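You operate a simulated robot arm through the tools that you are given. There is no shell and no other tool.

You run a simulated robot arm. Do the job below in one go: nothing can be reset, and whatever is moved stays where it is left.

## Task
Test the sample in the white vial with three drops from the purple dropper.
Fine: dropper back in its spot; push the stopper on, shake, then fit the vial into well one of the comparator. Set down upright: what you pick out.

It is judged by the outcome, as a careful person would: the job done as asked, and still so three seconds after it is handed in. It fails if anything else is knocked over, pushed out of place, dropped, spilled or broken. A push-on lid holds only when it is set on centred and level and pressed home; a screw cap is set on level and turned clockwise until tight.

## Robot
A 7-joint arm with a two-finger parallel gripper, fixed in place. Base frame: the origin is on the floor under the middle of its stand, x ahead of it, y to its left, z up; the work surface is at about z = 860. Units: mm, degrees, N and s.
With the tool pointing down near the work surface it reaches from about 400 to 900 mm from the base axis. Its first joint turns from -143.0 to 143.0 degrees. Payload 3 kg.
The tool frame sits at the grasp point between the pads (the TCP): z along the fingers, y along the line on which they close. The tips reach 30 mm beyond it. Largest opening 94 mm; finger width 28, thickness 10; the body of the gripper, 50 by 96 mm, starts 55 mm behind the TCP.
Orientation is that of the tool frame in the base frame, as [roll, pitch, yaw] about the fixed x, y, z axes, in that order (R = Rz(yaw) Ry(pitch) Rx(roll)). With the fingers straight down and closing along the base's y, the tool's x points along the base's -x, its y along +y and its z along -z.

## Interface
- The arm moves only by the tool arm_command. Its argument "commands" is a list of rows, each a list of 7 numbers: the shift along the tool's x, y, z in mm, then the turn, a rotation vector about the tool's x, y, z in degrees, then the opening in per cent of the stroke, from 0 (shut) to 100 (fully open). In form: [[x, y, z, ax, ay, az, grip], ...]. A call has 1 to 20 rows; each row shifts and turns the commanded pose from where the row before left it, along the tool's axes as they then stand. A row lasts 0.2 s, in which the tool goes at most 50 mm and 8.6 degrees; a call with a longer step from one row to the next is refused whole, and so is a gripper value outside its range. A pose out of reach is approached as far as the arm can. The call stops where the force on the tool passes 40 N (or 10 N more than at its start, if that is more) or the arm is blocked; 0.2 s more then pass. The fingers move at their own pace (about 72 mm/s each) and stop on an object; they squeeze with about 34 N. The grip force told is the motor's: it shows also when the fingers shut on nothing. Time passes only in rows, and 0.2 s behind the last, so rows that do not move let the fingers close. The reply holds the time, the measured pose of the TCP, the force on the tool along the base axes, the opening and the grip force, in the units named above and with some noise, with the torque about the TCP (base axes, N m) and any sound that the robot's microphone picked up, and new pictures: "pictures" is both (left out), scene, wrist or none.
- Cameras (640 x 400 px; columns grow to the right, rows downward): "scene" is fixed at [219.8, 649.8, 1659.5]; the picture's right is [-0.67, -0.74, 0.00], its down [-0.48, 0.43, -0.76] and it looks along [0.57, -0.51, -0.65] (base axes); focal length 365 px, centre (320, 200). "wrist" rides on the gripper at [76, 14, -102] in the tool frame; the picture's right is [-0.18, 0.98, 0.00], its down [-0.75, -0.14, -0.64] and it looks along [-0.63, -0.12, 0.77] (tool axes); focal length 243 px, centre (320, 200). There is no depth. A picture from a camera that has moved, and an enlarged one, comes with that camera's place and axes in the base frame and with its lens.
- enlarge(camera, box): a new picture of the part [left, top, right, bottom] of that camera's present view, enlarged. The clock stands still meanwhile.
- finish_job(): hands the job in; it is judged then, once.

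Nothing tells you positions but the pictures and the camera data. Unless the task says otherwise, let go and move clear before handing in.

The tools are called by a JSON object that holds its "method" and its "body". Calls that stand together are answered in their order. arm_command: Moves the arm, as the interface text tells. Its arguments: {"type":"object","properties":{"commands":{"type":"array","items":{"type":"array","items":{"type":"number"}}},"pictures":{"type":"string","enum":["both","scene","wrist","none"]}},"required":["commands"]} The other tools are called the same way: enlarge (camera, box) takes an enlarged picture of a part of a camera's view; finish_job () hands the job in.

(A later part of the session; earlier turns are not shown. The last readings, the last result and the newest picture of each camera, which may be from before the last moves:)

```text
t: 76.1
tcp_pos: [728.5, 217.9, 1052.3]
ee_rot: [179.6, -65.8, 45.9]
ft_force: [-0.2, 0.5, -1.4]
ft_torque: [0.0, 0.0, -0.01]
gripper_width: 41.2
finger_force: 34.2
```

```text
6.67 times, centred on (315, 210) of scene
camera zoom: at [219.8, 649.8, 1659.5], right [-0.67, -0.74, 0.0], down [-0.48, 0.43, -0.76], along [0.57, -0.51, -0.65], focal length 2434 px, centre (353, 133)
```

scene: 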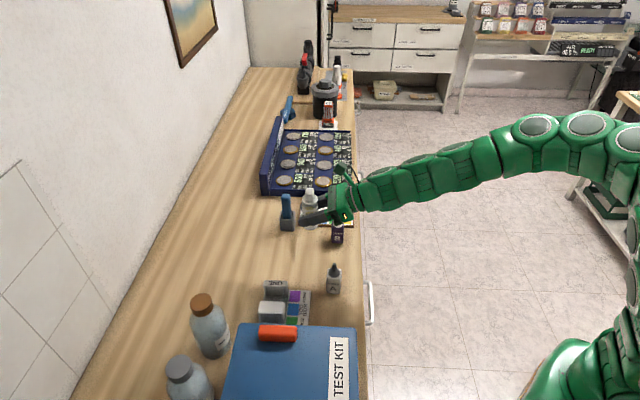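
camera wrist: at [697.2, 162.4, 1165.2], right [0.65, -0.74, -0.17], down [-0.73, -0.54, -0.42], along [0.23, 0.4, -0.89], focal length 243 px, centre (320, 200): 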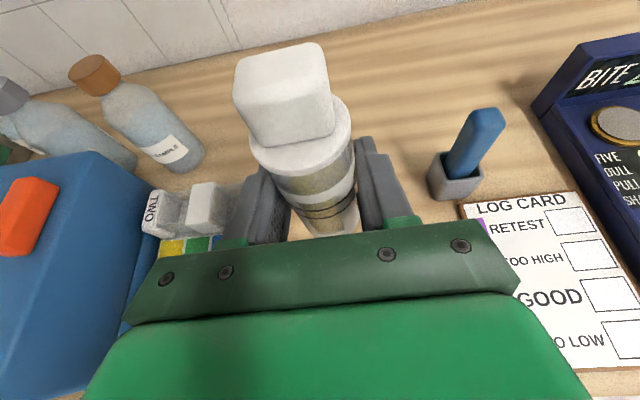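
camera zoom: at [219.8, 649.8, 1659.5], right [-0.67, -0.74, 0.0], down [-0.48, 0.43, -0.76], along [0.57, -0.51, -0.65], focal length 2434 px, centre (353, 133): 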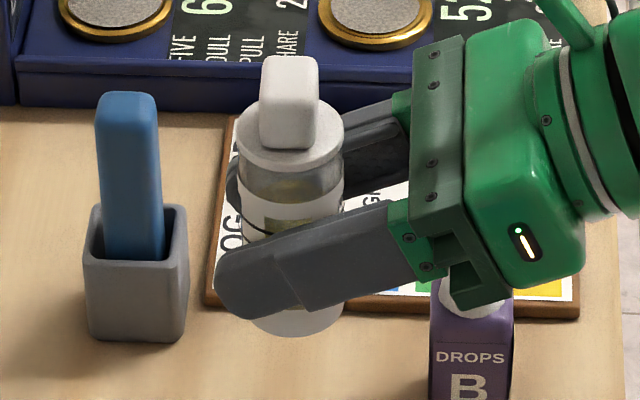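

The colour is now a stable yellowish tone, so mixing is complete. I'll set the vial back on the bench upright, so I can re-grip it by the stopper tab for a straight-down insertion.

{"method": "arm_command", "body": {"commands": [[-36.5, 0, 16.3, 0, 0, 0, 25], [-36.5, 0, 16.3, 0, 0, 0, 25], [-36.5, 0, 16.3, 0, 0, 0, 25], [-14.6, 0, 6.5, 0, 0, 0, 25], [0, 0, 0, 0, 0, 0, 25]], "pictures": "both"}}

{"method": "enlarge", "body": {"camera": "scene", "box": [280, 210, 380, 290]}}

```text
t: 77.3
tcp_pos: [731.2, 216.6, 915.6]
ee_rot: [179.7, -65.8, 46.0]
ft_force: [0.3, -0.6, -0.8]
ft_torque: [0.0, -0.01, 0.03]
gripper_width: 41.5
finger_force: 33.7
camera wrist: at [696.8, 161.2, 1028.2], right [0.65, -0.74, -0.17], down [-0.73, -0.54, -0.42], along [0.23, 0.4, -0.89], focal length 243 px, centre (320, 200)
```

scene: 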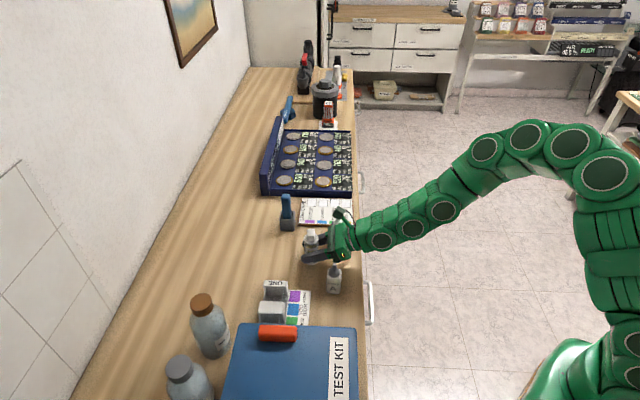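
wrist: 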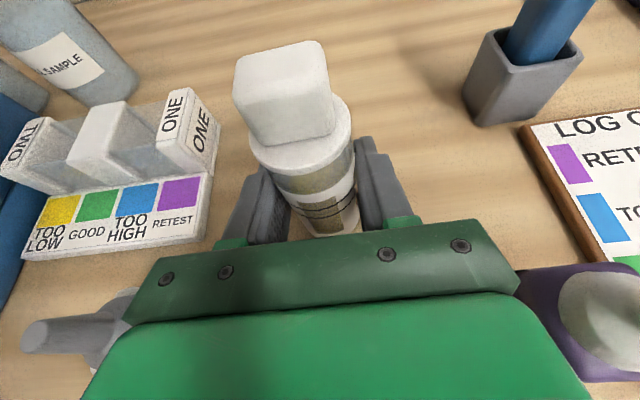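

```text
5.00 times, centred on (330, 250) of scene
camera zoom: at [219.8, 649.8, 1659.5], right [-0.67, -0.74, 0.0], down [-0.48, 0.43, -0.76], along [0.57, -0.51, -0.65], focal length 1825 px, centre (270, -50)
```

zoom: 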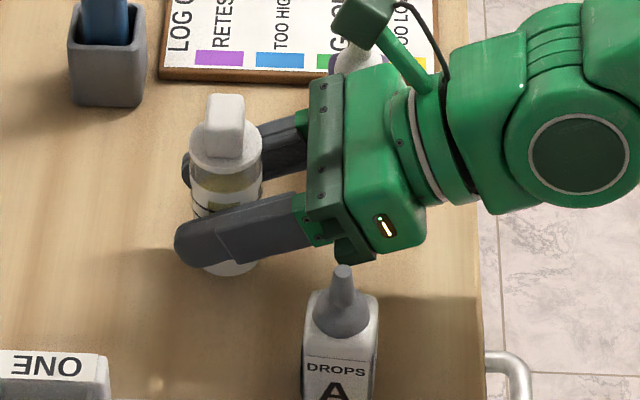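

About 12 mm to go. I'll lower gently to contact.

{"method": "arm_command", "body": {"commands": [[-5.5, 0, 2.4, 0, 0, 0, 25], [-3.7, 0, 1.6, 0, 0, 0, 25], [0, 0, 0, 0, 0, 0, 25]], "pictures": "none"}}

{"method": "arm_command", "body": {"commands": [[-0.9, 0, 0.4, 0, 0, 0, 25], [0, 0, 0, 0, 0, 0, 25]], "pictures": "none"}}

{"method": "arm_command", "body": {"commands": [[-0.9, 0, 0.4, 0, 0, 0, 25], [0, 0, 0, 0, 0, 0, 25]], "pictures": "none"}}

```text
t: 78.1
tcp_pos: [731.4, 215.8, 907.2]
ee_rot: [179.7, -65.8, 46.0]
ft_force: [0.5, 0.6, -1.5]
ft_torque: [0.01, -0.02, 0.04]
gripper_width: 41.6
finger_force: 34.3
```

```text
t: 78.7
tcp_pos: [730.8, 215.3, 907.0]
ee_rot: [179.6, -65.7, 45.9]
ft_force: [0.1, 0.6, -1.1]
ft_torque: [0.0, 0.04, -0.02]
gripper_width: 41.3
finger_force: 34.0
```

```text
t: 79.3
tcp_pos: [729.6, 216.2, 906.3]
ee_rot: [179.6, -65.9, 45.8]
ft_force: [-0.2, 0.3, -1.7]
ft_torque: [0.01, 0.0, 0.0]
gripper_width: 41.5
finger_force: 33.9
```

{"method": "arm_command", "body": {"commands": [[-0.9, 0, 0.4, 0, 0, 0, 25], [-0.5, 0, 0.2, 0, 0, 0, 25], [0, 0, 0, 0, 0, 0, 25]], "pictures": "none"}}

{"method": "arm_command", "body": {"commands": [[-0.9, 0, 0.4, 0, 0, 0, 25], [0, 0, 0, 0, 0, 0, 25]], "pictures": "none"}}

{"method": "enlarge", "body": {"camera": "scene", "box": [290, 225, 340, 275]}}

```text
t: 80.1
tcp_pos: [729.8, 215.1, 905.6]
ee_rot: [179.6, -65.8, 45.9]
ft_force: [0.0, 0.8, -0.3]
ft_torque: [-0.01, 0.0, 0.05]
gripper_width: 41.6
finger_force: 34.4
```

```text
t: 80.7
tcp_pos: [730.0, 216.1, 904.6]
ee_rot: [179.6, -65.9, 45.9]
ft_force: [-0.1, -2.0, 13.1]
ft_torque: [0.09, 0.13, 0.01]
gripper_width: 40.9
finger_force: 34.3
```

```text
8.00 times, centred on (315, 250) of scene
camera zoom: at [219.8, 649.8, 1659.5], right [-0.67, -0.74, 0.0], down [-0.48, 0.43, -0.76], along [0.57, -0.51, -0.65], focal length 2920 px, centre (360, -200)
```

zoom: 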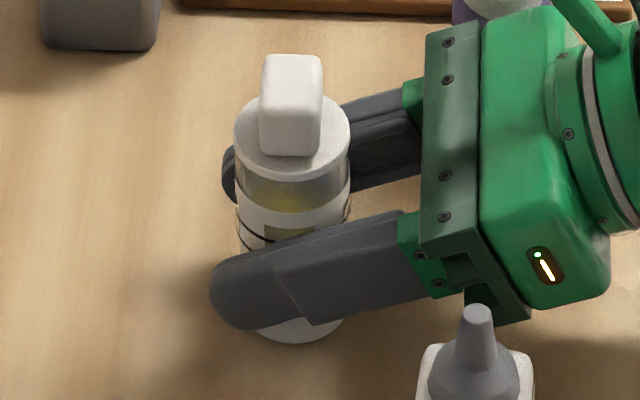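

The vial is on the bench with a yellow sample. I'll release and back out along the approach line.

{"method": "arm_command", "body": {"commands": [[0.5, 0, -0.2, 0, 0, 0, 25], [0, 0, 0, 0, 0, 0, 48], [0, 0, 0, 0, 0, 0, 58], [0, 0, 0, 0, 0, 0, 62], [0, 0, 0, 0, 0, 0, 62], [0, 0, -20, 0, 0, 0, 62], [0, 0, -35, 0, 0, 0, 62], [0, 0, -35, 0, 0, 0, 62], [0, 0, -25, 0, 0, 0, 62], [0, 0, 0, 0, 0, 0, 62]], "pictures": "both"}}

{"method": "enlarge", "body": {"camera": "scene", "box": [280, 210, 380, 290]}}

{"method": "enlarge", "body": {"camera": "wrist", "box": [80, 0, 320, 180]}}

```text
t: 82.9
tcp_pos: [655.0, 140.2, 951.3]
ee_rot: [179.6, -65.8, 46.0]
ft_force: [-0.2, 0.6, -0.4]
ft_torque: [-0.04, -0.01, -0.03]
gripper_width: 58.6
finger_force: 0.0
camera wrist: at [621.3, 84.4, 1064.0], right [0.65, -0.74, -0.17], down [-0.73, -0.54, -0.43], along [0.23, 0.4, -0.89], focal length 243 px, centre (320, 200)
```

scene: 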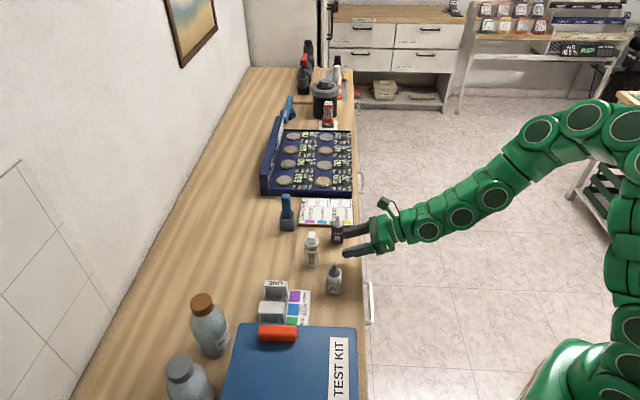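
wrist: 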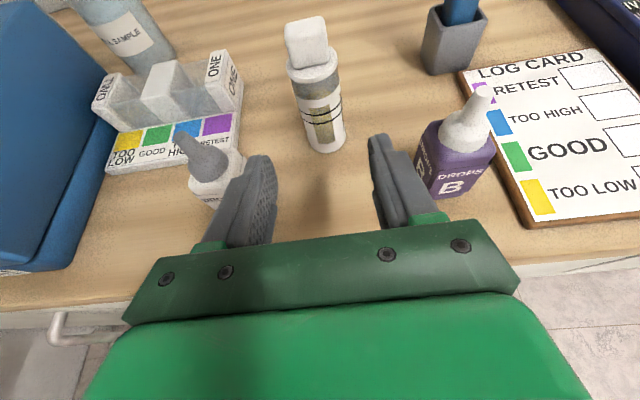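

```text
5.00 times, centred on (330, 250) of scene
camera zoom: at [219.8, 649.8, 1659.5], right [-0.67, -0.74, 0.0], down [-0.48, 0.43, -0.76], along [0.57, -0.51, -0.65], focal length 1825 px, centre (270, -50)
```

zoom: 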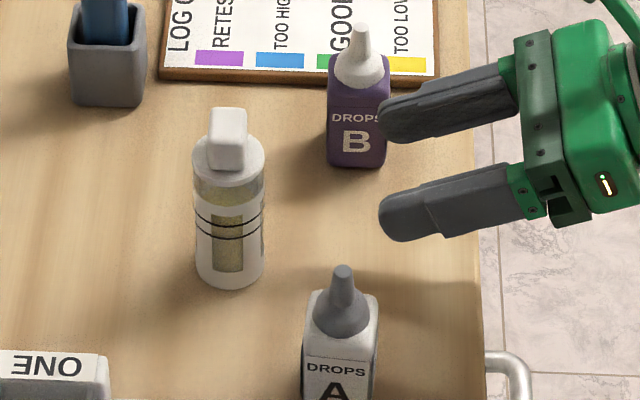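

```text
2.22 times, centred on (200, 90) of wrist
camera zoom: at [621.3, 84.4, 1064.0], right [0.65, -0.74, -0.17], down [-0.73, -0.54, -0.43], along [0.23, 0.4, -0.89], focal length 539 px, centre (587, 444)
```

zoom: 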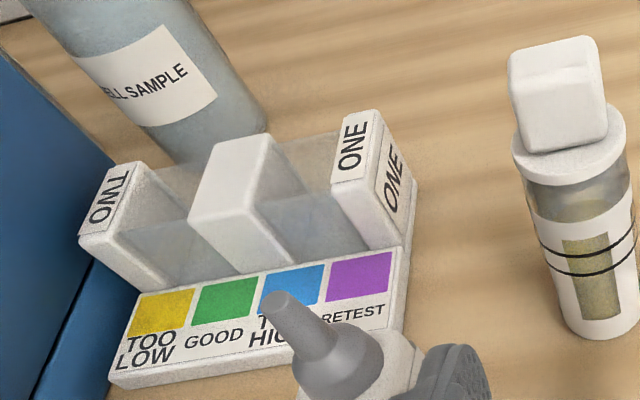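

The vial stands upright with a yellow sample. I'll rise, turn the tool straight down and return above the stopper tab.

{"method": "arm_command", "body": {"commands": [[33.5, 0, -15, 0, 0, 0, 62], [33.5, 0, -15, 0, 0, 0, 62], [33.5, 0, -15, 0, 0, 0, 62], [0, 0, 0, 0, -8.2, 0, 62], [0, 0, 0, 0, -8.2, 0, 62], [0, 0, 0, 0, -8.2, 0, 62], [0, 0, 0, 0, -8.2, 0, 62], [0, 0, 0, 0, -8.2, 0, 62], [0, 0, 0, 0, -8.2, 0, 62], [0, 0, 0, 0, -8.2, 0, 62], [0, 0, 0, 0, -8.2, 0, 62], [35, 0, 0, 0, 0, 0, 62], [35, 0, 0, 0, 0, 0, 62], [35, 0, 0, 0, 0, 0, 62], [0, 0, 0, 0, 0, 0, 62]], "pictures": "both"}}

{"method": "enlarge", "body": {"camera": "wrist", "box": [270, 40, 370, 140]}}

```text
t: 86.1
tcp_pos: [729.8, 215.0, 1059.6]
ee_rot: [179.9, -0.2, 45.6]
ft_force: [0.0, 0.1, 0.4]
ft_torque: [-0.01, 0.02, -0.04]
gripper_width: 58.4
finger_force: 0.0
camera wrist: at [792.6, 258.4, 1163.7], right [0.57, -0.82, 0.0], down [-0.63, -0.44, 0.64], along [-0.52, -0.37, -0.77], focal length 243 px, centre (320, 200)
```

scene: 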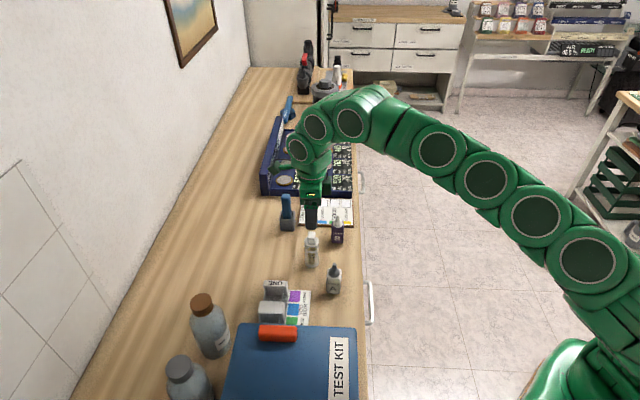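
wrist: 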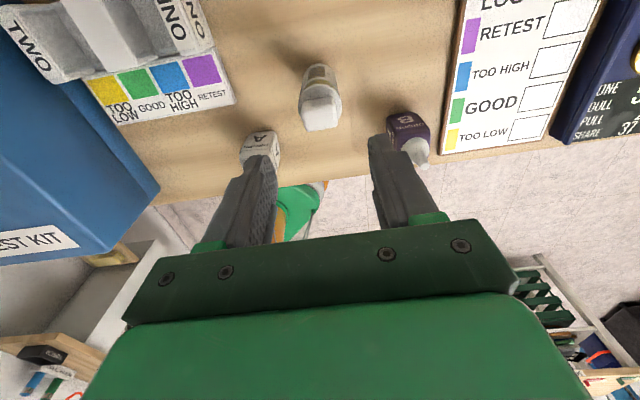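

```text
4.00 times, centred on (320, 90) of wrist
camera zoom: at [792.6, 258.4, 1163.7], right [0.57, -0.82, 0.0], down [-0.63, -0.44, 0.64], along [-0.52, -0.37, -0.77], focal length 970 px, centre (320, 640)
```

zoom: 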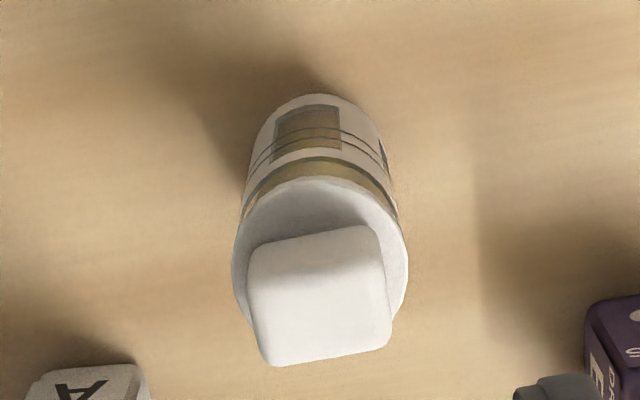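

The tab is 3.4 mm ahead of the TCP. I'll correct and descend in two stages with a check between.

{"method": "arm_command", "body": {"commands": [[3.4, 0.7, 0, 0, 0, 0, 62], [0, 0, 30, 0, 0, 0, 62], [0, 0, 30, 0, 0, 0, 62], [0, 0, 0, 0, 0, 0, 62]], "pictures": "wrist"}}

{"method": "enlarge", "body": {"camera": "wrist", "box": [260, 100, 380, 220]}}

{"method": "enlarge", "body": {"camera": "scene", "box": [290, 205, 340, 275]}}

```text
t: 87.1
tcp_pos: [731.2, 218.4, 999.9]
ee_rot: [179.9, -0.3, 45.6]
ft_force: [0.0, 0.2, 0.1]
ft_torque: [0.02, 0.01, -0.02]
gripper_width: 58.5
finger_force: 0.1
camera wrist: at [794.9, 260.6, 1102.5], right [0.57, -0.82, 0.0], down [-0.63, -0.44, 0.64], along [-0.52, -0.37, -0.77], focal length 243 px, centre (320, 200)
```

wrist: 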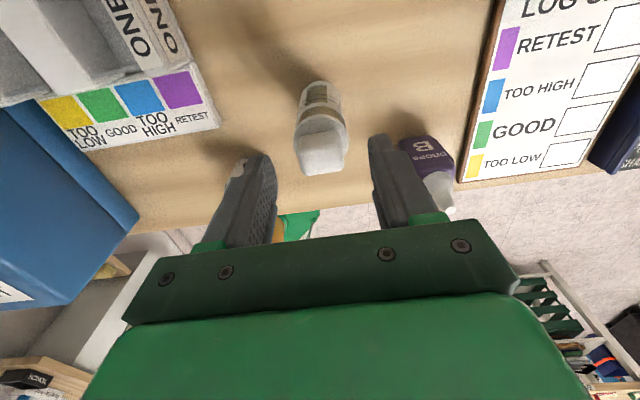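

```text
3.33 times, centred on (320, 160) of wrist
camera zoom: at [794.9, 260.6, 1102.5], right [0.57, -0.82, 0.0], down [-0.63, -0.44, 0.64], along [-0.52, -0.37, -0.77], focal length 809 px, centre (320, 333)
```

zoom: 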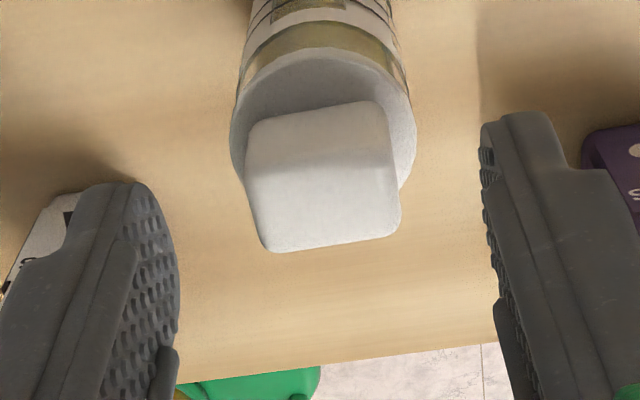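

```text
5.71 times, centred on (315, 240) of scene
camera zoom: at [219.8, 649.8, 1659.5], right [-0.67, -0.74, 0.0], down [-0.48, 0.43, -0.76], along [0.57, -0.51, -0.65], focal length 2086 px, centre (349, -29)
```

zoom: 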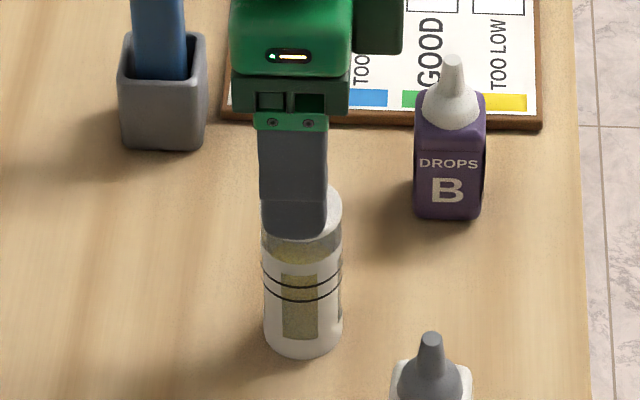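

The tab sits nearly centred. I'll apply a small correction, lower to grip height and close on the tab.

{"method": "arm_command", "body": {"commands": [[-1.5, 0.8, 0, 0, 0, 0, 62], [0, 0, 12, 0, 0, 0, 62], [0, 0, 7.5, 0, 0, 0, 62], [0, 0, 0, 0, 0, 0, 48], [0, 0, 0, 0, 0, 0, 36], [0, 0, 0, 0, 0, 0, 28], [0, 0, 0, 0, 0, 0, 12], [0, 0, 0, 0, 0, 0, 12]], "pictures": "none"}}

{"method": "enlarge", "body": {"camera": "wrist", "box": [260, 60, 380, 220]}}

{"method": "enlarge", "body": {"camera": "scene", "box": [290, 205, 340, 275]}}

```text
t: 88.9
tcp_pos: [732.0, 215.8, 979.1]
ee_rot: [179.9, -0.1, 45.6]
ft_force: [-0.7, -0.4, -0.7]
ft_torque: [0.02, -0.01, -0.04]
gripper_width: 25.9
finger_force: 33.8
```

```text
2.50 times, centred on (320, 140) of wrist
camera zoom: at [795.3, 259.2, 1083.8], right [0.57, -0.82, 0.0], down [-0.63, -0.44, 0.64], along [-0.52, -0.37, -0.77], focal length 606 px, centre (320, 350)
```

zoom: 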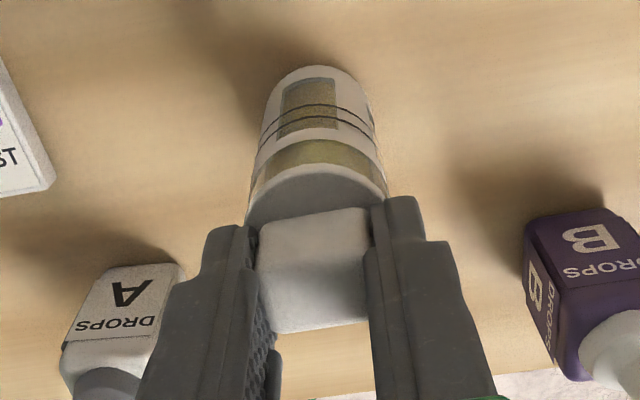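

```text
5.71 times, centred on (315, 240) of scene
camera zoom: at [219.8, 649.8, 1659.5], right [-0.67, -0.74, 0.0], down [-0.48, 0.43, -0.76], along [0.57, -0.51, -0.65], focal length 2086 px, centre (349, -29)
```

zoom: 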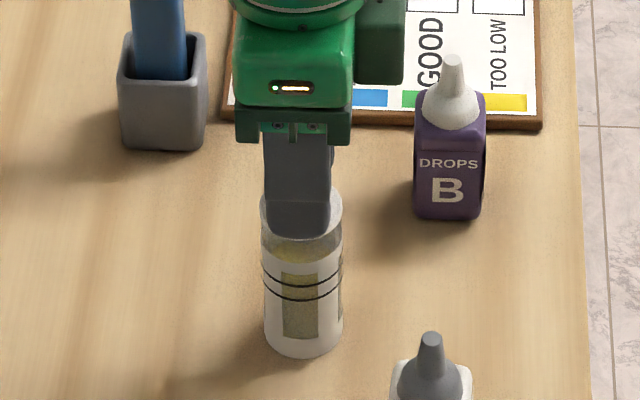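

The tab is gripped. I'll lift slowly and confirm the vial comes up with the stopper.

{"method": "arm_command", "body": {"commands": [[0, 0, -3, 0, 0, 0, 12], [0, 0, -7, 0, 0, 0, 12], [0, 0, -10, 0, 0, 0, 12], [0, 0, -10, 0, 0, 0, 12], [0, 0, 0, 0, 0, 0, 12]], "pictures": "none"}}

{"method": "enlarge", "body": {"camera": "scene", "box": [280, 195, 340, 275]}}

```text
t: 90.1
tcp_pos: [731.5, 214.2, 1012.1]
ee_rot: [179.9, -0.1, 45.6]
ft_force: [0.5, 0.7, -0.6]
ft_torque: [0.03, -0.02, 0.03]
gripper_width: 26.0
finger_force: 34.1
```

```text
5.00 times, centred on (310, 235) of scene
camera zoom: at [219.8, 649.8, 1659.5], right [-0.67, -0.74, 0.0], down [-0.48, 0.43, -0.76], along [0.57, -0.51, -0.65], focal length 1825 px, centre (370, 25)
```

zoom: 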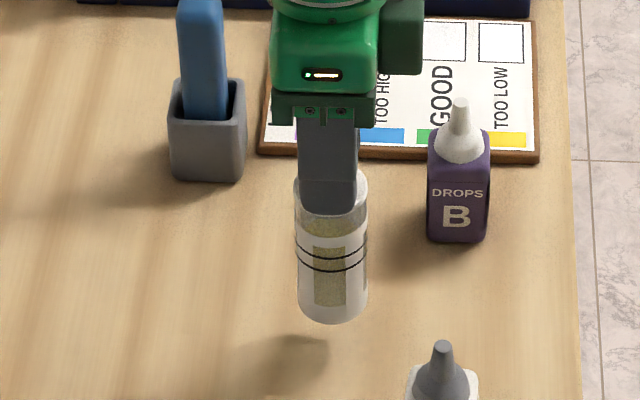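

The vial hangs securely from the stopper. I'll lift a bit more and move partway toward the comparator to get a close view of well one.

{"method": "arm_command", "body": {"commands": [[0, 0, -22, 0, 0, 0, 12], [0, 0, -23, 0, 0, 0, 12], [15, -25, 0, 0, 0, 0, 12], [15, -25, 0, 0, 0, 0, 12], [15, -25, 0, 0, 0, 0, 12], [0, 0, 0, 0, 0, 0, 12], [0, 0, 0, 0, 0, 0, 12]], "pictures": "both"}}

{"method": "enlarge", "body": {"camera": "wrist", "box": [60, 0, 360, 180]}}

{"method": "enlarge", "body": {"camera": "scene", "box": [240, 230, 340, 330]}}

```text
t: 91.7
tcp_pos: [711.4, 301.6, 1057.8]
ee_rot: [179.9, -0.2, 45.6]
ft_force: [0.4, 0.1, -0.6]
ft_torque: [0.0, 0.01, -0.01]
gripper_width: 26.2
finger_force: 33.7
camera wrist: at [773.9, 345.2, 1160.3], right [0.57, -0.82, 0.0], down [-0.63, -0.44, 0.64], along [-0.52, -0.37, -0.77], focal length 243 px, centre (320, 200)
```

scene: 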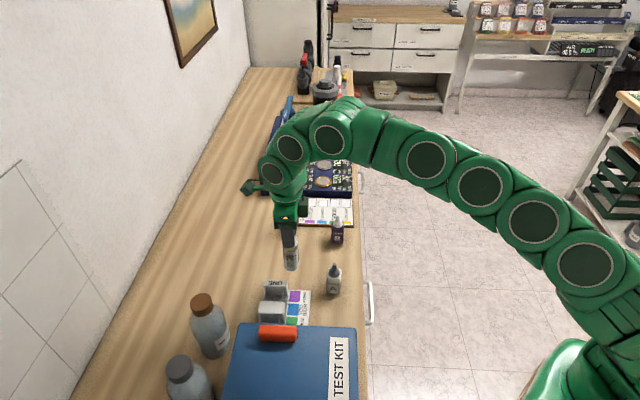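
wrist: 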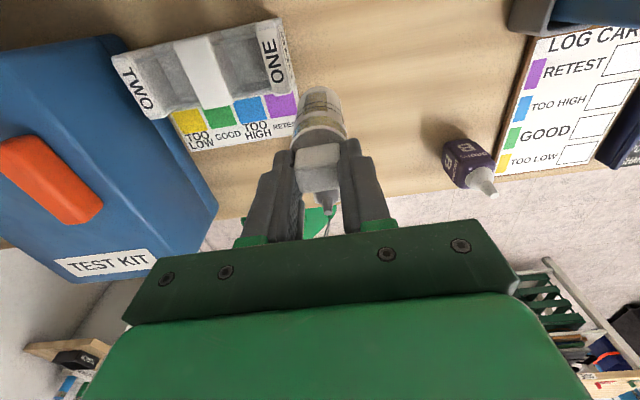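

```text
2.13 times, centred on (210, 90) of wrist
camera zoom: at [773.9, 345.2, 1160.3], right [0.57, -0.82, 0.0], down [-0.63, -0.44, 0.64], along [-0.52, -0.37, -0.77], focal length 518 px, centre (555, 435)
```

zoom: 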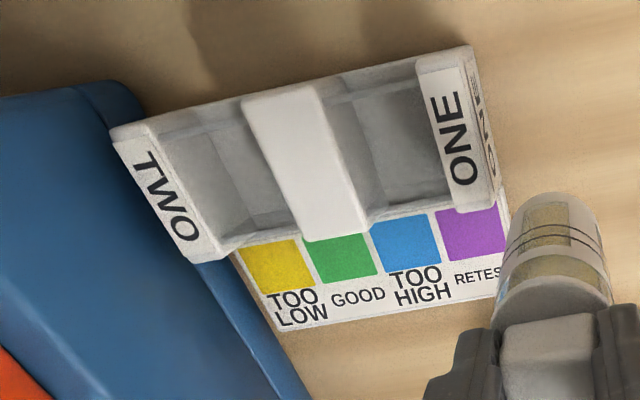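

```text
4.00 times, centred on (290, 280) of scene
camera zoom: at [219.8, 649.8, 1659.5], right [-0.67, -0.74, 0.0], down [-0.48, 0.43, -0.76], along [0.57, -0.51, -0.65], focal length 1460 px, centre (440, -120)
```

zoom: 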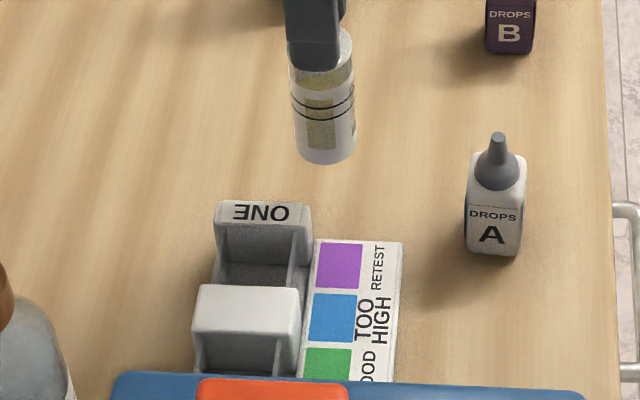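

{"method": "enlarge", "body": {"camera": "wrist", "box": [170, 10, 310, 130]}}

{"method": "enlarge", "body": {"camera": "scene", "box": [255, 272, 305, 322]}}

```text
3.33 times, centred on (240, 70) of wrist
camera zoom: at [773.9, 345.2, 1160.3], right [0.57, -0.82, 0.0], down [-0.63, -0.44, 0.64], along [-0.52, -0.37, -0.77], focal length 809 px, centre (587, 633)
```

zoom: 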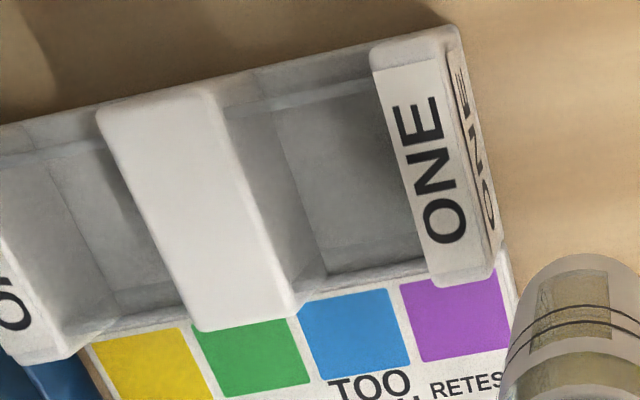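

```text
8.00 times, centred on (280, 297) of scene
camera zoom: at [219.8, 649.8, 1659.5], right [-0.67, -0.74, 0.0], down [-0.48, 0.43, -0.76], along [0.57, -0.51, -0.65], focal length 2920 px, centre (640, -576)
```

zoom: 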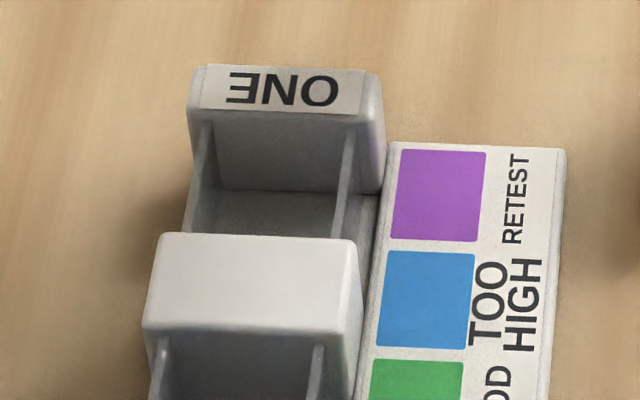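

I place well one's centre near n = 752.5, s = 231, with roughly 41 by 44 mm of inner room and its floor near z = 867. I'll carry the vial over it while staying high.

{"method": "arm_command", "body": {"commands": [[13, -22, 0, 0, 0, 0, 12], [13, -22, 0, 0, 0, 0, 12], [12.7, -22.3, 0, 0, 0, 0, 12], [0, 0, 0, 0, 0, 0, 12], [0, 0, 0, 0, 0, 0, 12], [0, 0, 0, 0, 0, 0, 12]], "pictures": "both"}}

{"method": "enlarge", "body": {"camera": "wrist", "box": [240, 40, 390, 160]}}

{"method": "enlarge", "body": {"camera": "scene", "box": [252, 245, 312, 320]}}

```text
t: 93.1
tcp_pos: [687.6, 374.3, 1058.9]
ee_rot: [179.8, -0.2, 45.5]
ft_force: [-0.5, -0.2, -0.2]
ft_torque: [-0.03, -0.01, 0.02]
gripper_width: 26.0
finger_force: 34.5
camera wrist: at [751.7, 418.2, 1162.9], right [0.57, -0.82, 0.0], down [-0.63, -0.44, 0.64], along [-0.52, -0.37, -0.77], focal length 243 px, centre (320, 200)
```

scene: 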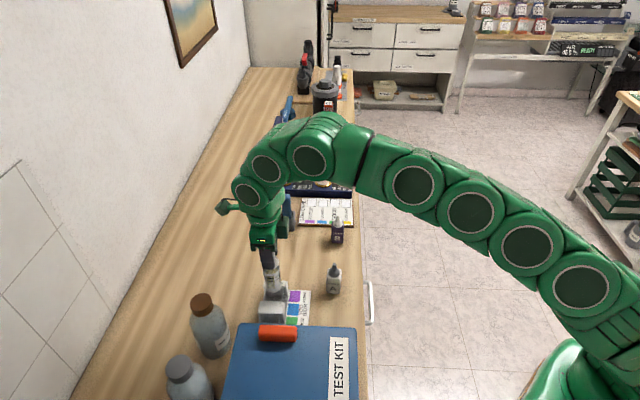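
wrist: 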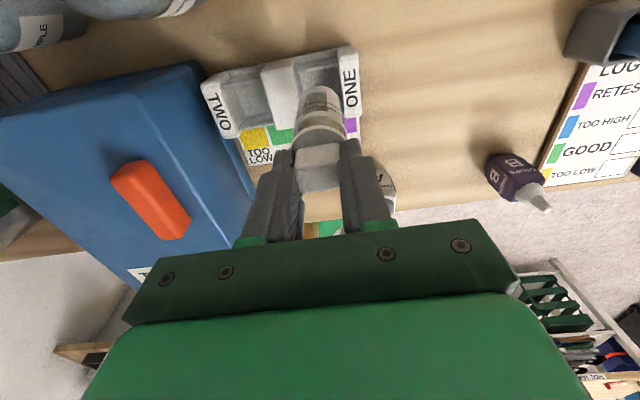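

```text
3.33 times, centred on (315, 100) of wrist
camera zoom: at [751.7, 418.2, 1162.9], right [0.57, -0.82, 0.0], down [-0.63, -0.44, 0.64], along [-0.52, -0.37, -0.77], focal length 809 px, centre (337, 533)
```

zoom: 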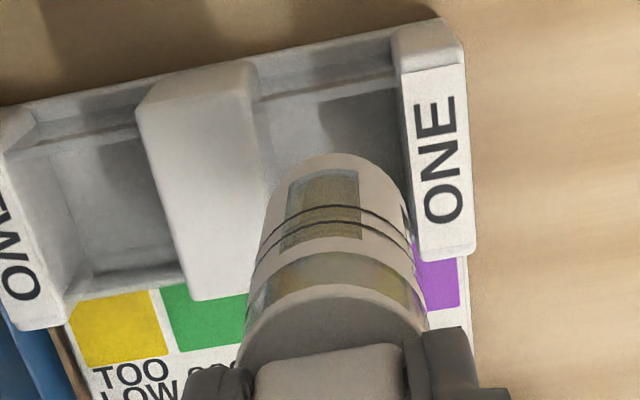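

```text
5.33 times, centred on (282, 282) of scene
camera zoom: at [219.8, 649.8, 1659.5], right [-0.67, -0.74, 0.0], down [-0.48, 0.43, -0.76], along [0.57, -0.51, -0.65], focal length 1947 px, centre (523, -240)
```

zoom: 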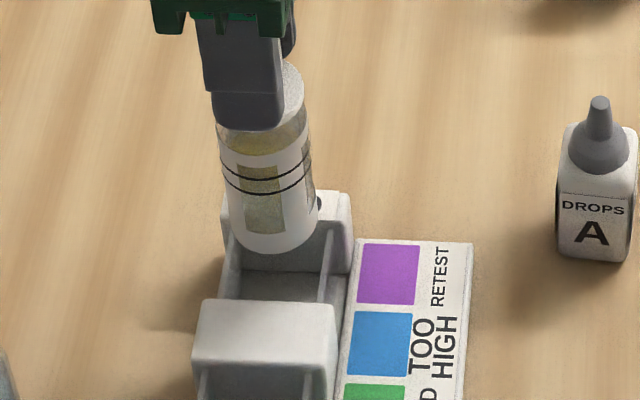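

{"method": "enlarge", "body": {"camera": "wrist", "box": [275, 40, 355, 110]}}

{"method": "enlarge", "body": {"camera": "scene", "box": [262, 268, 302, 318]}}

```text
5.71 times, centred on (315, 75) of wrist
camera zoom: at [751.7, 418.2, 1162.9], right [0.57, -0.82, 0.0], down [-0.63, -0.44, 0.64], along [-0.52, -0.37, -0.77], focal length 1386 px, centre (349, 914)
```

zoom: 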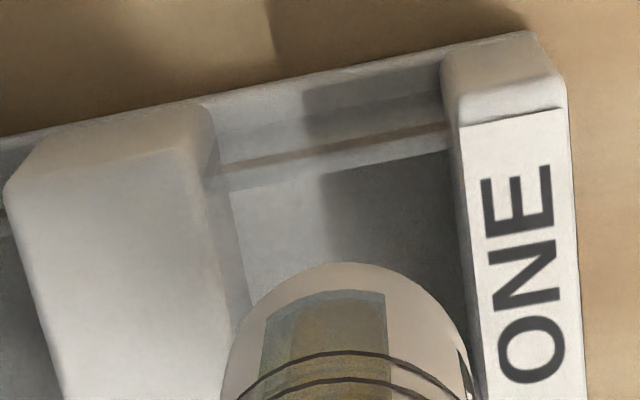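

```text
8.00 times, centred on (282, 293) of scene
camera zoom: at [219.8, 649.8, 1659.5], right [-0.67, -0.74, 0.0], down [-0.48, 0.43, -0.76], along [0.57, -0.51, -0.65], focal length 2920 px, centre (624, -544)
```

zoom: 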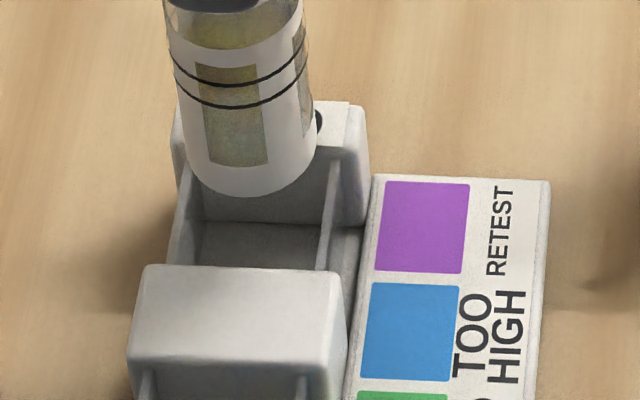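

The vial needs about 3 mm more in n. I'll correct and lower until its base is a few millimetres above the block, where I can compare edges directly.

{"method": "arm_command", "body": {"commands": [[3.0, 0, 0, 0, 0, 0, 12], [0, 0, 12, 0, 0, 0, 12], [0, 0, 11, 0, 0, 0, 12], [0, 0, 0, 0, 0, 0, 12], [0, 0, 0, 0, 0, 0, 12]], "pictures": "none"}}

{"method": "enlarge", "body": {"camera": "wrist", "box": [265, 40, 375, 140]}}

{"method": "enlarge", "body": {"camera": "scene", "box": [262, 268, 302, 318]}}

```text
t: 94.3
tcp_pos: [692.1, 376.0, 1035.0]
ee_rot: [179.9, -0.2, 45.6]
ft_force: [-0.4, 0.2, -1.0]
ft_torque: [-0.02, 0.0, 0.02]
gripper_width: 26.1
finger_force: 34.0
```

```text
4.00 times, centred on (320, 90) of wrist
camera zoom: at [756.2, 420.6, 1137.9], right [0.57, -0.82, 0.0], down [-0.63, -0.44, 0.64], along [-0.52, -0.37, -0.77], focal length 970 px, centre (320, 640)
```

zoom: 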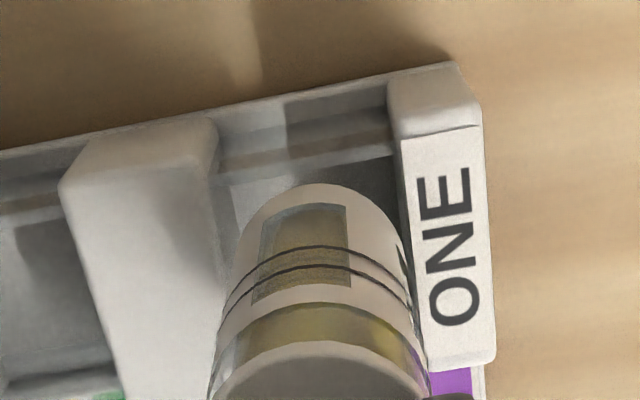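

```text
8.00 times, centred on (282, 293) of scene
camera zoom: at [219.8, 649.8, 1659.5], right [-0.67, -0.74, 0.0], down [-0.48, 0.43, -0.76], along [0.57, -0.51, -0.65], focal length 2920 px, centre (624, -544)
```

zoom: 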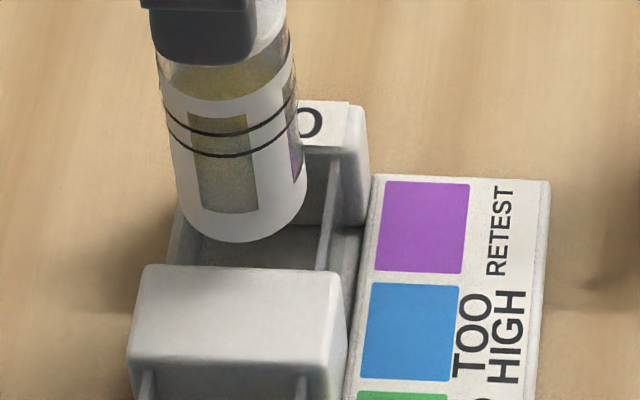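

The two cameras disagree by a few millimetres on the sideways position, so I'll look closer before lowering.

{"method": "enlarge", "body": {"camera": "wrist", "box": [285, 70, 345, 120]}}

{"method": "enlarge", "body": {"camera": "scene", "box": [270, 282, 298, 310]}}

```text
8.00 times, centred on (315, 95) of wrist
camera zoom: at [756.2, 420.6, 1137.9], right [0.57, -0.82, 0.0], down [-0.63, -0.44, 0.64], along [-0.52, -0.37, -0.77], focal length 1941 px, centre (360, 1040)
```

zoom: 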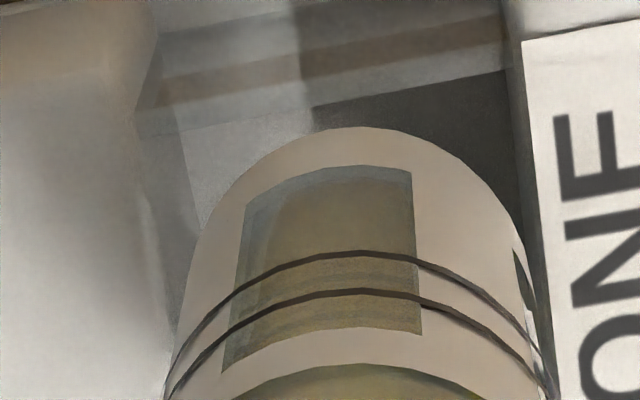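

```text
14.29 times, centred on (284, 296) of scene
camera zoom: at [219.8, 649.8, 1659.5], right [-0.67, -0.74, 0.0], down [-0.48, 0.43, -0.76], along [0.57, -0.51, -0.65], focal length 5215 px, centre (834, -1171)
```

zoom: 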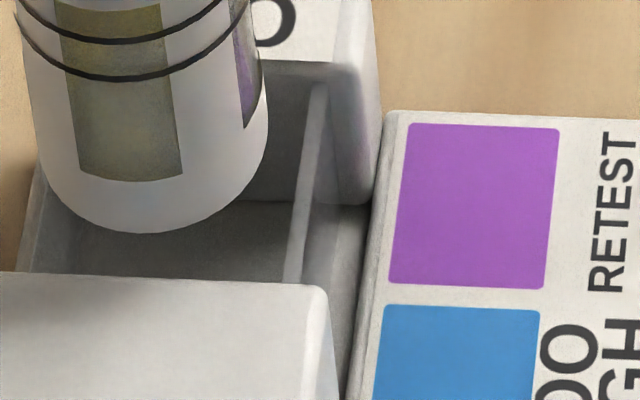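

Averaging both cameras, the vial is centred over the well within about a millimetre. I'll lower in small steps and watch for contact forces.

{"method": "arm_command", "body": {"commands": [[0, 0, 3, 0, 0, 0, 12], [0, 0, 3, 0, 0, 0, 12], [0, 0, 0, 0, 0, 0, 12]], "pictures": "none"}}

{"method": "enlarge", "body": {"camera": "scene", "box": [270, 282, 298, 310]}}

{"method": "enlarge", "body": {"camera": "wrist", "box": [275, 60, 355, 130]}}

```text
t: 95.1
tcp_pos: [692.9, 376.7, 1028.6]
ee_rot: [180.0, -0.2, 45.6]
ft_force: [-0.2, 0.1, -0.7]
ft_torque: [-0.01, 0.01, 0.0]
gripper_width: 26.0
finger_force: 34.4
```

```text
14.29 times, centred on (284, 296) of scene
camera zoom: at [219.8, 649.8, 1659.5], right [-0.67, -0.74, 0.0], down [-0.48, 0.43, -0.76], along [0.57, -0.51, -0.65], focal length 5215 px, centre (834, -1171)
```

zoom: 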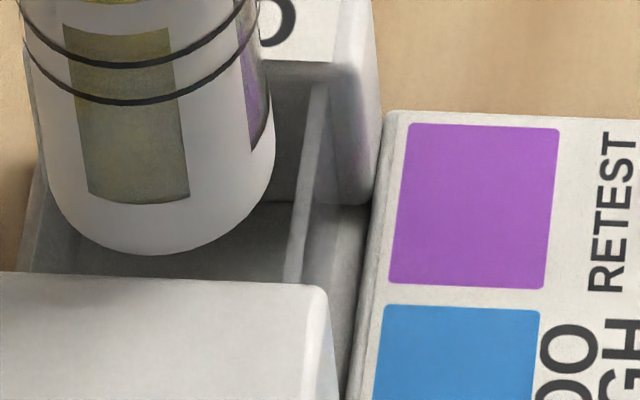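

```text
5.71 times, centred on (315, 95) of wrist
camera zoom: at [755.5, 420.2, 1131.9], right [0.57, -0.82, 0.0], down [-0.63, -0.44, 0.64], along [-0.52, -0.37, -0.77], focal length 1386 px, centre (349, 800)
```

zoom: 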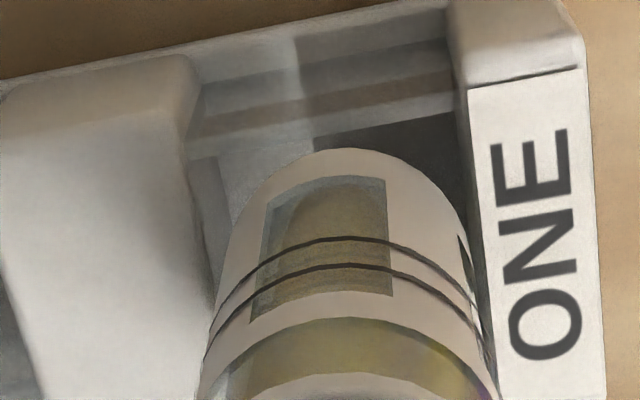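

Gaps look even: about 3 mm on the n sides and 1–3 mm on the s sides. I'll continue lowering with force checks.

{"method": "arm_command", "body": {"commands": [[0, -0.3, 3, 0, 0, 0, 12], [0, 0, 3, 0, 0, 0, 12], [0, 0, 0, 0, 0, 0, 12]], "pictures": "none"}}

{"method": "enlarge", "body": {"camera": "scene", "box": [270, 282, 298, 310]}}

{"method": "enlarge", "body": {"camera": "wrist", "box": [275, 60, 355, 130]}}

```text
t: 95.9
tcp_pos: [693.3, 376.2, 1022.0]
ee_rot: [179.9, -0.2, 45.7]
ft_force: [0.0, -0.3, -1.3]
ft_torque: [0.01, 0.02, 0.0]
gripper_width: 26.2
finger_force: 33.7
```

```text
14.29 times, centred on (284, 296) of scene
camera zoom: at [219.8, 649.8, 1659.5], right [-0.67, -0.74, 0.0], down [-0.48, 0.43, -0.76], along [0.57, -0.51, -0.65], focal length 5215 px, centre (834, -1171)
```

zoom: 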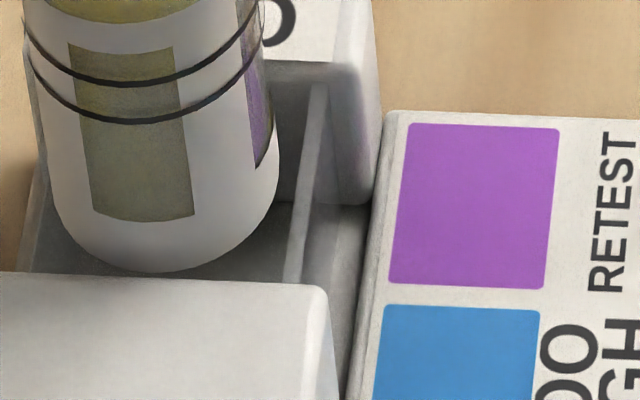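

```text
5.71 times, centred on (315, 95) of wrist
camera zoom: at [755.6, 419.7, 1126.4], right [0.57, -0.82, 0.0], down [-0.63, -0.44, 0.64], along [-0.52, -0.37, -0.77], focal length 1386 px, centre (349, 800)
```

zoom: 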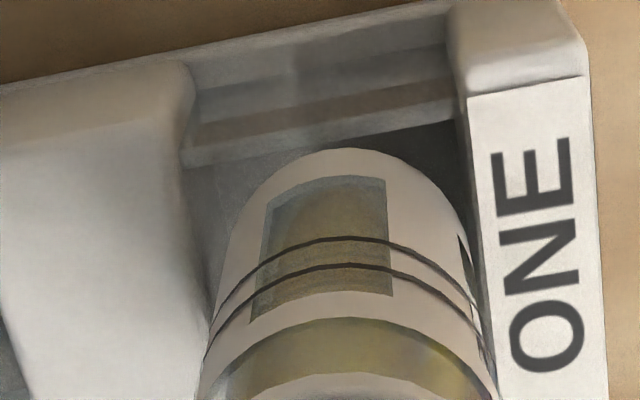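

{"method": "arm_command", "body": {"commands": [[0, 0.3, 3, 0, 0, 0, 12], [0, 0, 3, 0, 0, 0, 12], [0, 0, 0, 0, 0, 0, 12]], "pictures": "none"}}

{"method": "enlarge", "body": {"camera": "scene", "box": [270, 282, 298, 310]}}

{"method": "enlarge", "body": {"camera": "wrist", "box": [275, 60, 355, 130]}}

```text
t: 96.7
tcp_pos: [692.3, 375.7, 1016.2]
ee_rot: [179.9, -0.2, 45.5]
ft_force: [-0.5, 1.0, -0.9]
ft_torque: [0.02, -0.03, 0.02]
gripper_width: 26.0
finger_force: 34.2
```

```text
14.29 times, centred on (284, 296) of scene
camera zoom: at [219.8, 649.8, 1659.5], right [-0.67, -0.74, 0.0], down [-0.48, 0.43, -0.76], along [0.57, -0.51, -0.65], focal length 5215 px, centre (834, -1171)
```

zoom: 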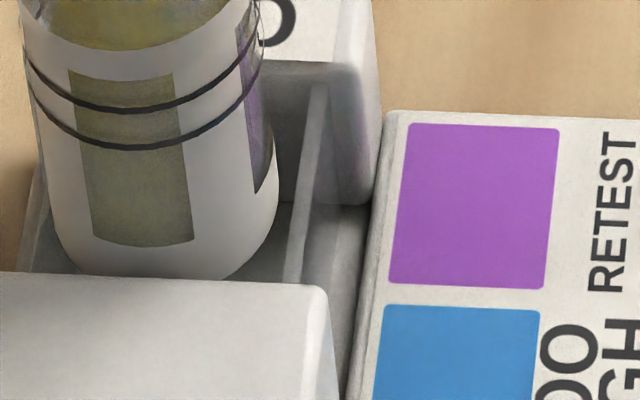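

```text
5.71 times, centred on (315, 95) of wrist
camera zoom: at [755.6, 420.3, 1119.8], right [0.57, -0.82, 0.0], down [-0.63, -0.44, 0.64], along [-0.52, -0.37, -0.77], focal length 1386 px, centre (349, 800)
```

zoom: 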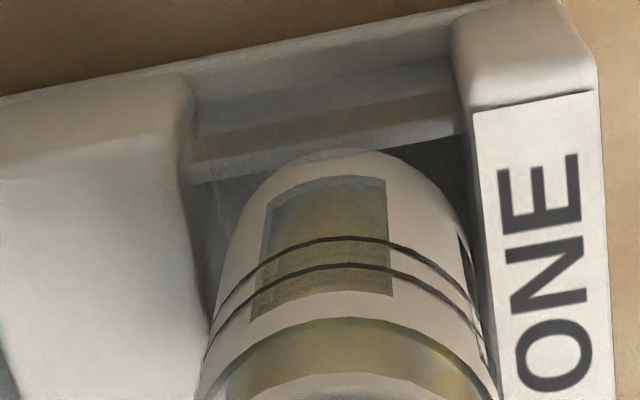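

The base is now inside the well with no contact force. I'll continue down steadily.

{"method": "arm_command", "body": {"commands": [[0, 0, 4, 0, 0, 0, 12], [0, 0, 4, 0, 0, 0, 12], [0, 0, 4, 0, 0, 0, 12], [0, 0, 0, 0, 0, 0, 12]], "pictures": "none"}}

{"method": "enlarge", "body": {"camera": "scene", "box": [265, 265, 303, 310]}}

{"method": "enlarge", "body": {"camera": "wrist", "box": [275, 60, 355, 130]}}

```text
t: 97.7
tcp_pos: [692.4, 376.4, 1003.9]
ee_rot: [179.9, -0.2, 45.6]
ft_force: [0.0, 1.0, -1.4]
ft_torque: [0.0, -0.04, 0.01]
gripper_width: 25.9
finger_force: 34.1
```

```text
8.89 times, centred on (284, 288) of scene
camera zoom: at [219.8, 649.8, 1659.5], right [-0.67, -0.74, 0.0], down [-0.48, 0.43, -0.76], along [0.57, -0.51, -0.65], focal length 3245 px, centre (640, -578)
```

zoom: 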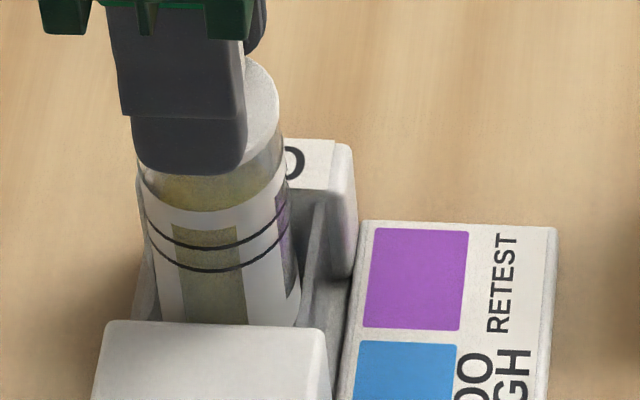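

```text
5.71 times, centred on (315, 95) of wrist
camera zoom: at [755.0, 419.7, 1107.4], right [0.57, -0.82, 0.0], down [-0.63, -0.44, 0.64], along [-0.52, -0.37, -0.77], focal length 1386 px, centre (349, 800)
```

zoom: 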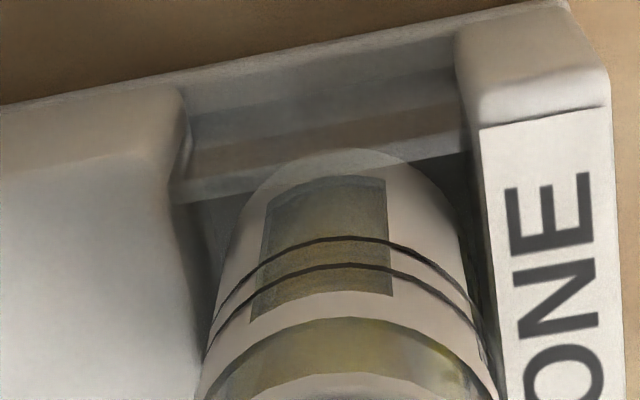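

{"method": "arm_command", "body": {"commands": [[0, 0, 4, 0, 0, 0, 12], [0, 0, 4, 0, 0, 0, 12], [0, 0, 3, 0, 0, 0, 12], [0, 0, 0, 0, 0, 0, 12]], "pictures": "none"}}

{"method": "arm_command", "body": {"commands": [[0, 0, 1.5, 0, 0, 0, 12], [0, 0, 1.5, 0, 0, 0, 12], [0, 0, 0, 0, 0, 0, 12]], "pictures": "none"}}

{"method": "enlarge", "body": {"camera": "scene", "box": [265, 265, 303, 310]}}

{"method": "enlarge", "body": {"camera": "wrist", "box": [260, 40, 380, 140]}}

```text
t: 98.7
tcp_pos: [692.3, 376.4, 993.9]
ee_rot: [179.9, -0.2, 45.6]
ft_force: [0.2, 0.1, -0.2]
ft_torque: [0.0, -0.01, 0.02]
gripper_width: 25.8
finger_force: 34.2
```

```text
t: 99.5
tcp_pos: [692.3, 375.4, 990.7]
ee_rot: [179.9, -0.2, 45.6]
ft_force: [0.1, 0.1, -1.6]
ft_torque: [-0.01, -0.03, 0.0]
gripper_width: 25.8
finger_force: 33.8
```

```text
8.89 times, centred on (284, 288) of scene
camera zoom: at [219.8, 649.8, 1659.5], right [-0.67, -0.74, 0.0], down [-0.48, 0.43, -0.76], along [0.57, -0.51, -0.65], focal length 3245 px, centre (640, -578)
```

zoom: 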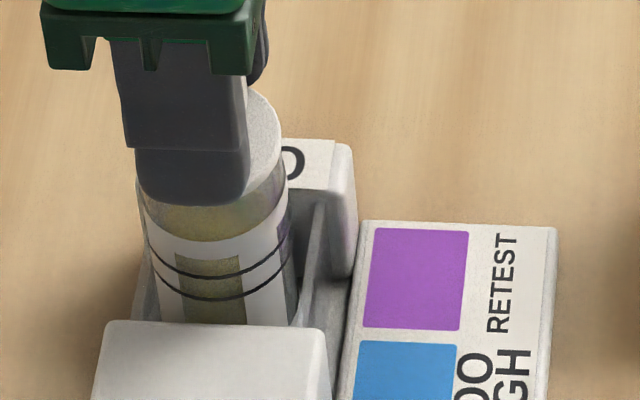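

```text
4.00 times, centred on (320, 90) of wrist
camera zoom: at [755.5, 419.8, 1094.0], right [0.57, -0.82, 0.0], down [-0.63, -0.44, 0.64], along [-0.52, -0.37, -0.77], focal length 970 px, centre (320, 640)
```

zoom: 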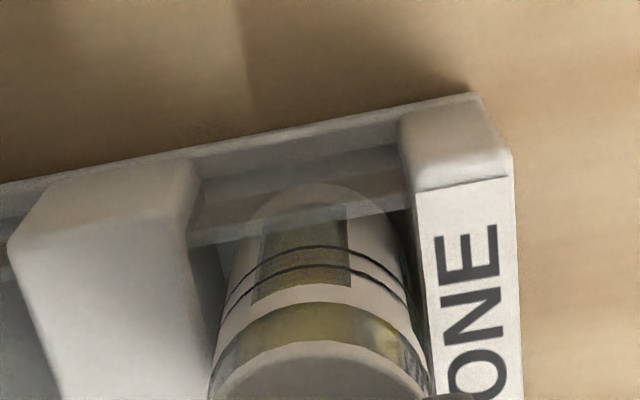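

About 4 mm above the well floor now. I'll take millimetre steps until it touches down.

{"method": "arm_command", "body": {"commands": [[0, 0, 1, 0, 0, 0, 12], [0, 0, 1, 0, 0, 0, 12], [0, 0, 0, 0, 0, 0, 12]], "pictures": "none"}}

{"method": "arm_command", "body": {"commands": [[0, 0, 1, 0, 0, 0, 12], [0, 0, 0, 0, 0, 0, 12]], "pictures": "none"}}

{"method": "arm_command", "body": {"commands": [[0, 0, 1, 0, 0, 0, 12], [0, 0, 0, 0, 0, 0, 12]], "pictures": "none"}}

```text
t: 100.3
tcp_pos: [691.6, 377.3, 988.8]
ee_rot: [180.0, -0.2, 45.7]
ft_force: [0.2, 0.3, -1.4]
ft_torque: [0.0, 0.03, -0.01]
gripper_width: 25.9
finger_force: 33.9
```

```text
t: 100.9
tcp_pos: [693.1, 376.4, 987.9]
ee_rot: [179.8, -0.2, 45.6]
ft_force: [0.7, -0.3, -1.0]
ft_torque: [0.03, -0.04, 0.01]
gripper_width: 26.1
finger_force: 34.2
```

```text
t: 101.5
tcp_pos: [692.6, 377.3, 986.4]
ee_rot: [179.9, -0.2, 45.6]
ft_force: [-1.2, -2.0, 4.9]
ft_torque: [-0.1, 0.06, -0.02]
gripper_width: 25.8
finger_force: 34.0
```

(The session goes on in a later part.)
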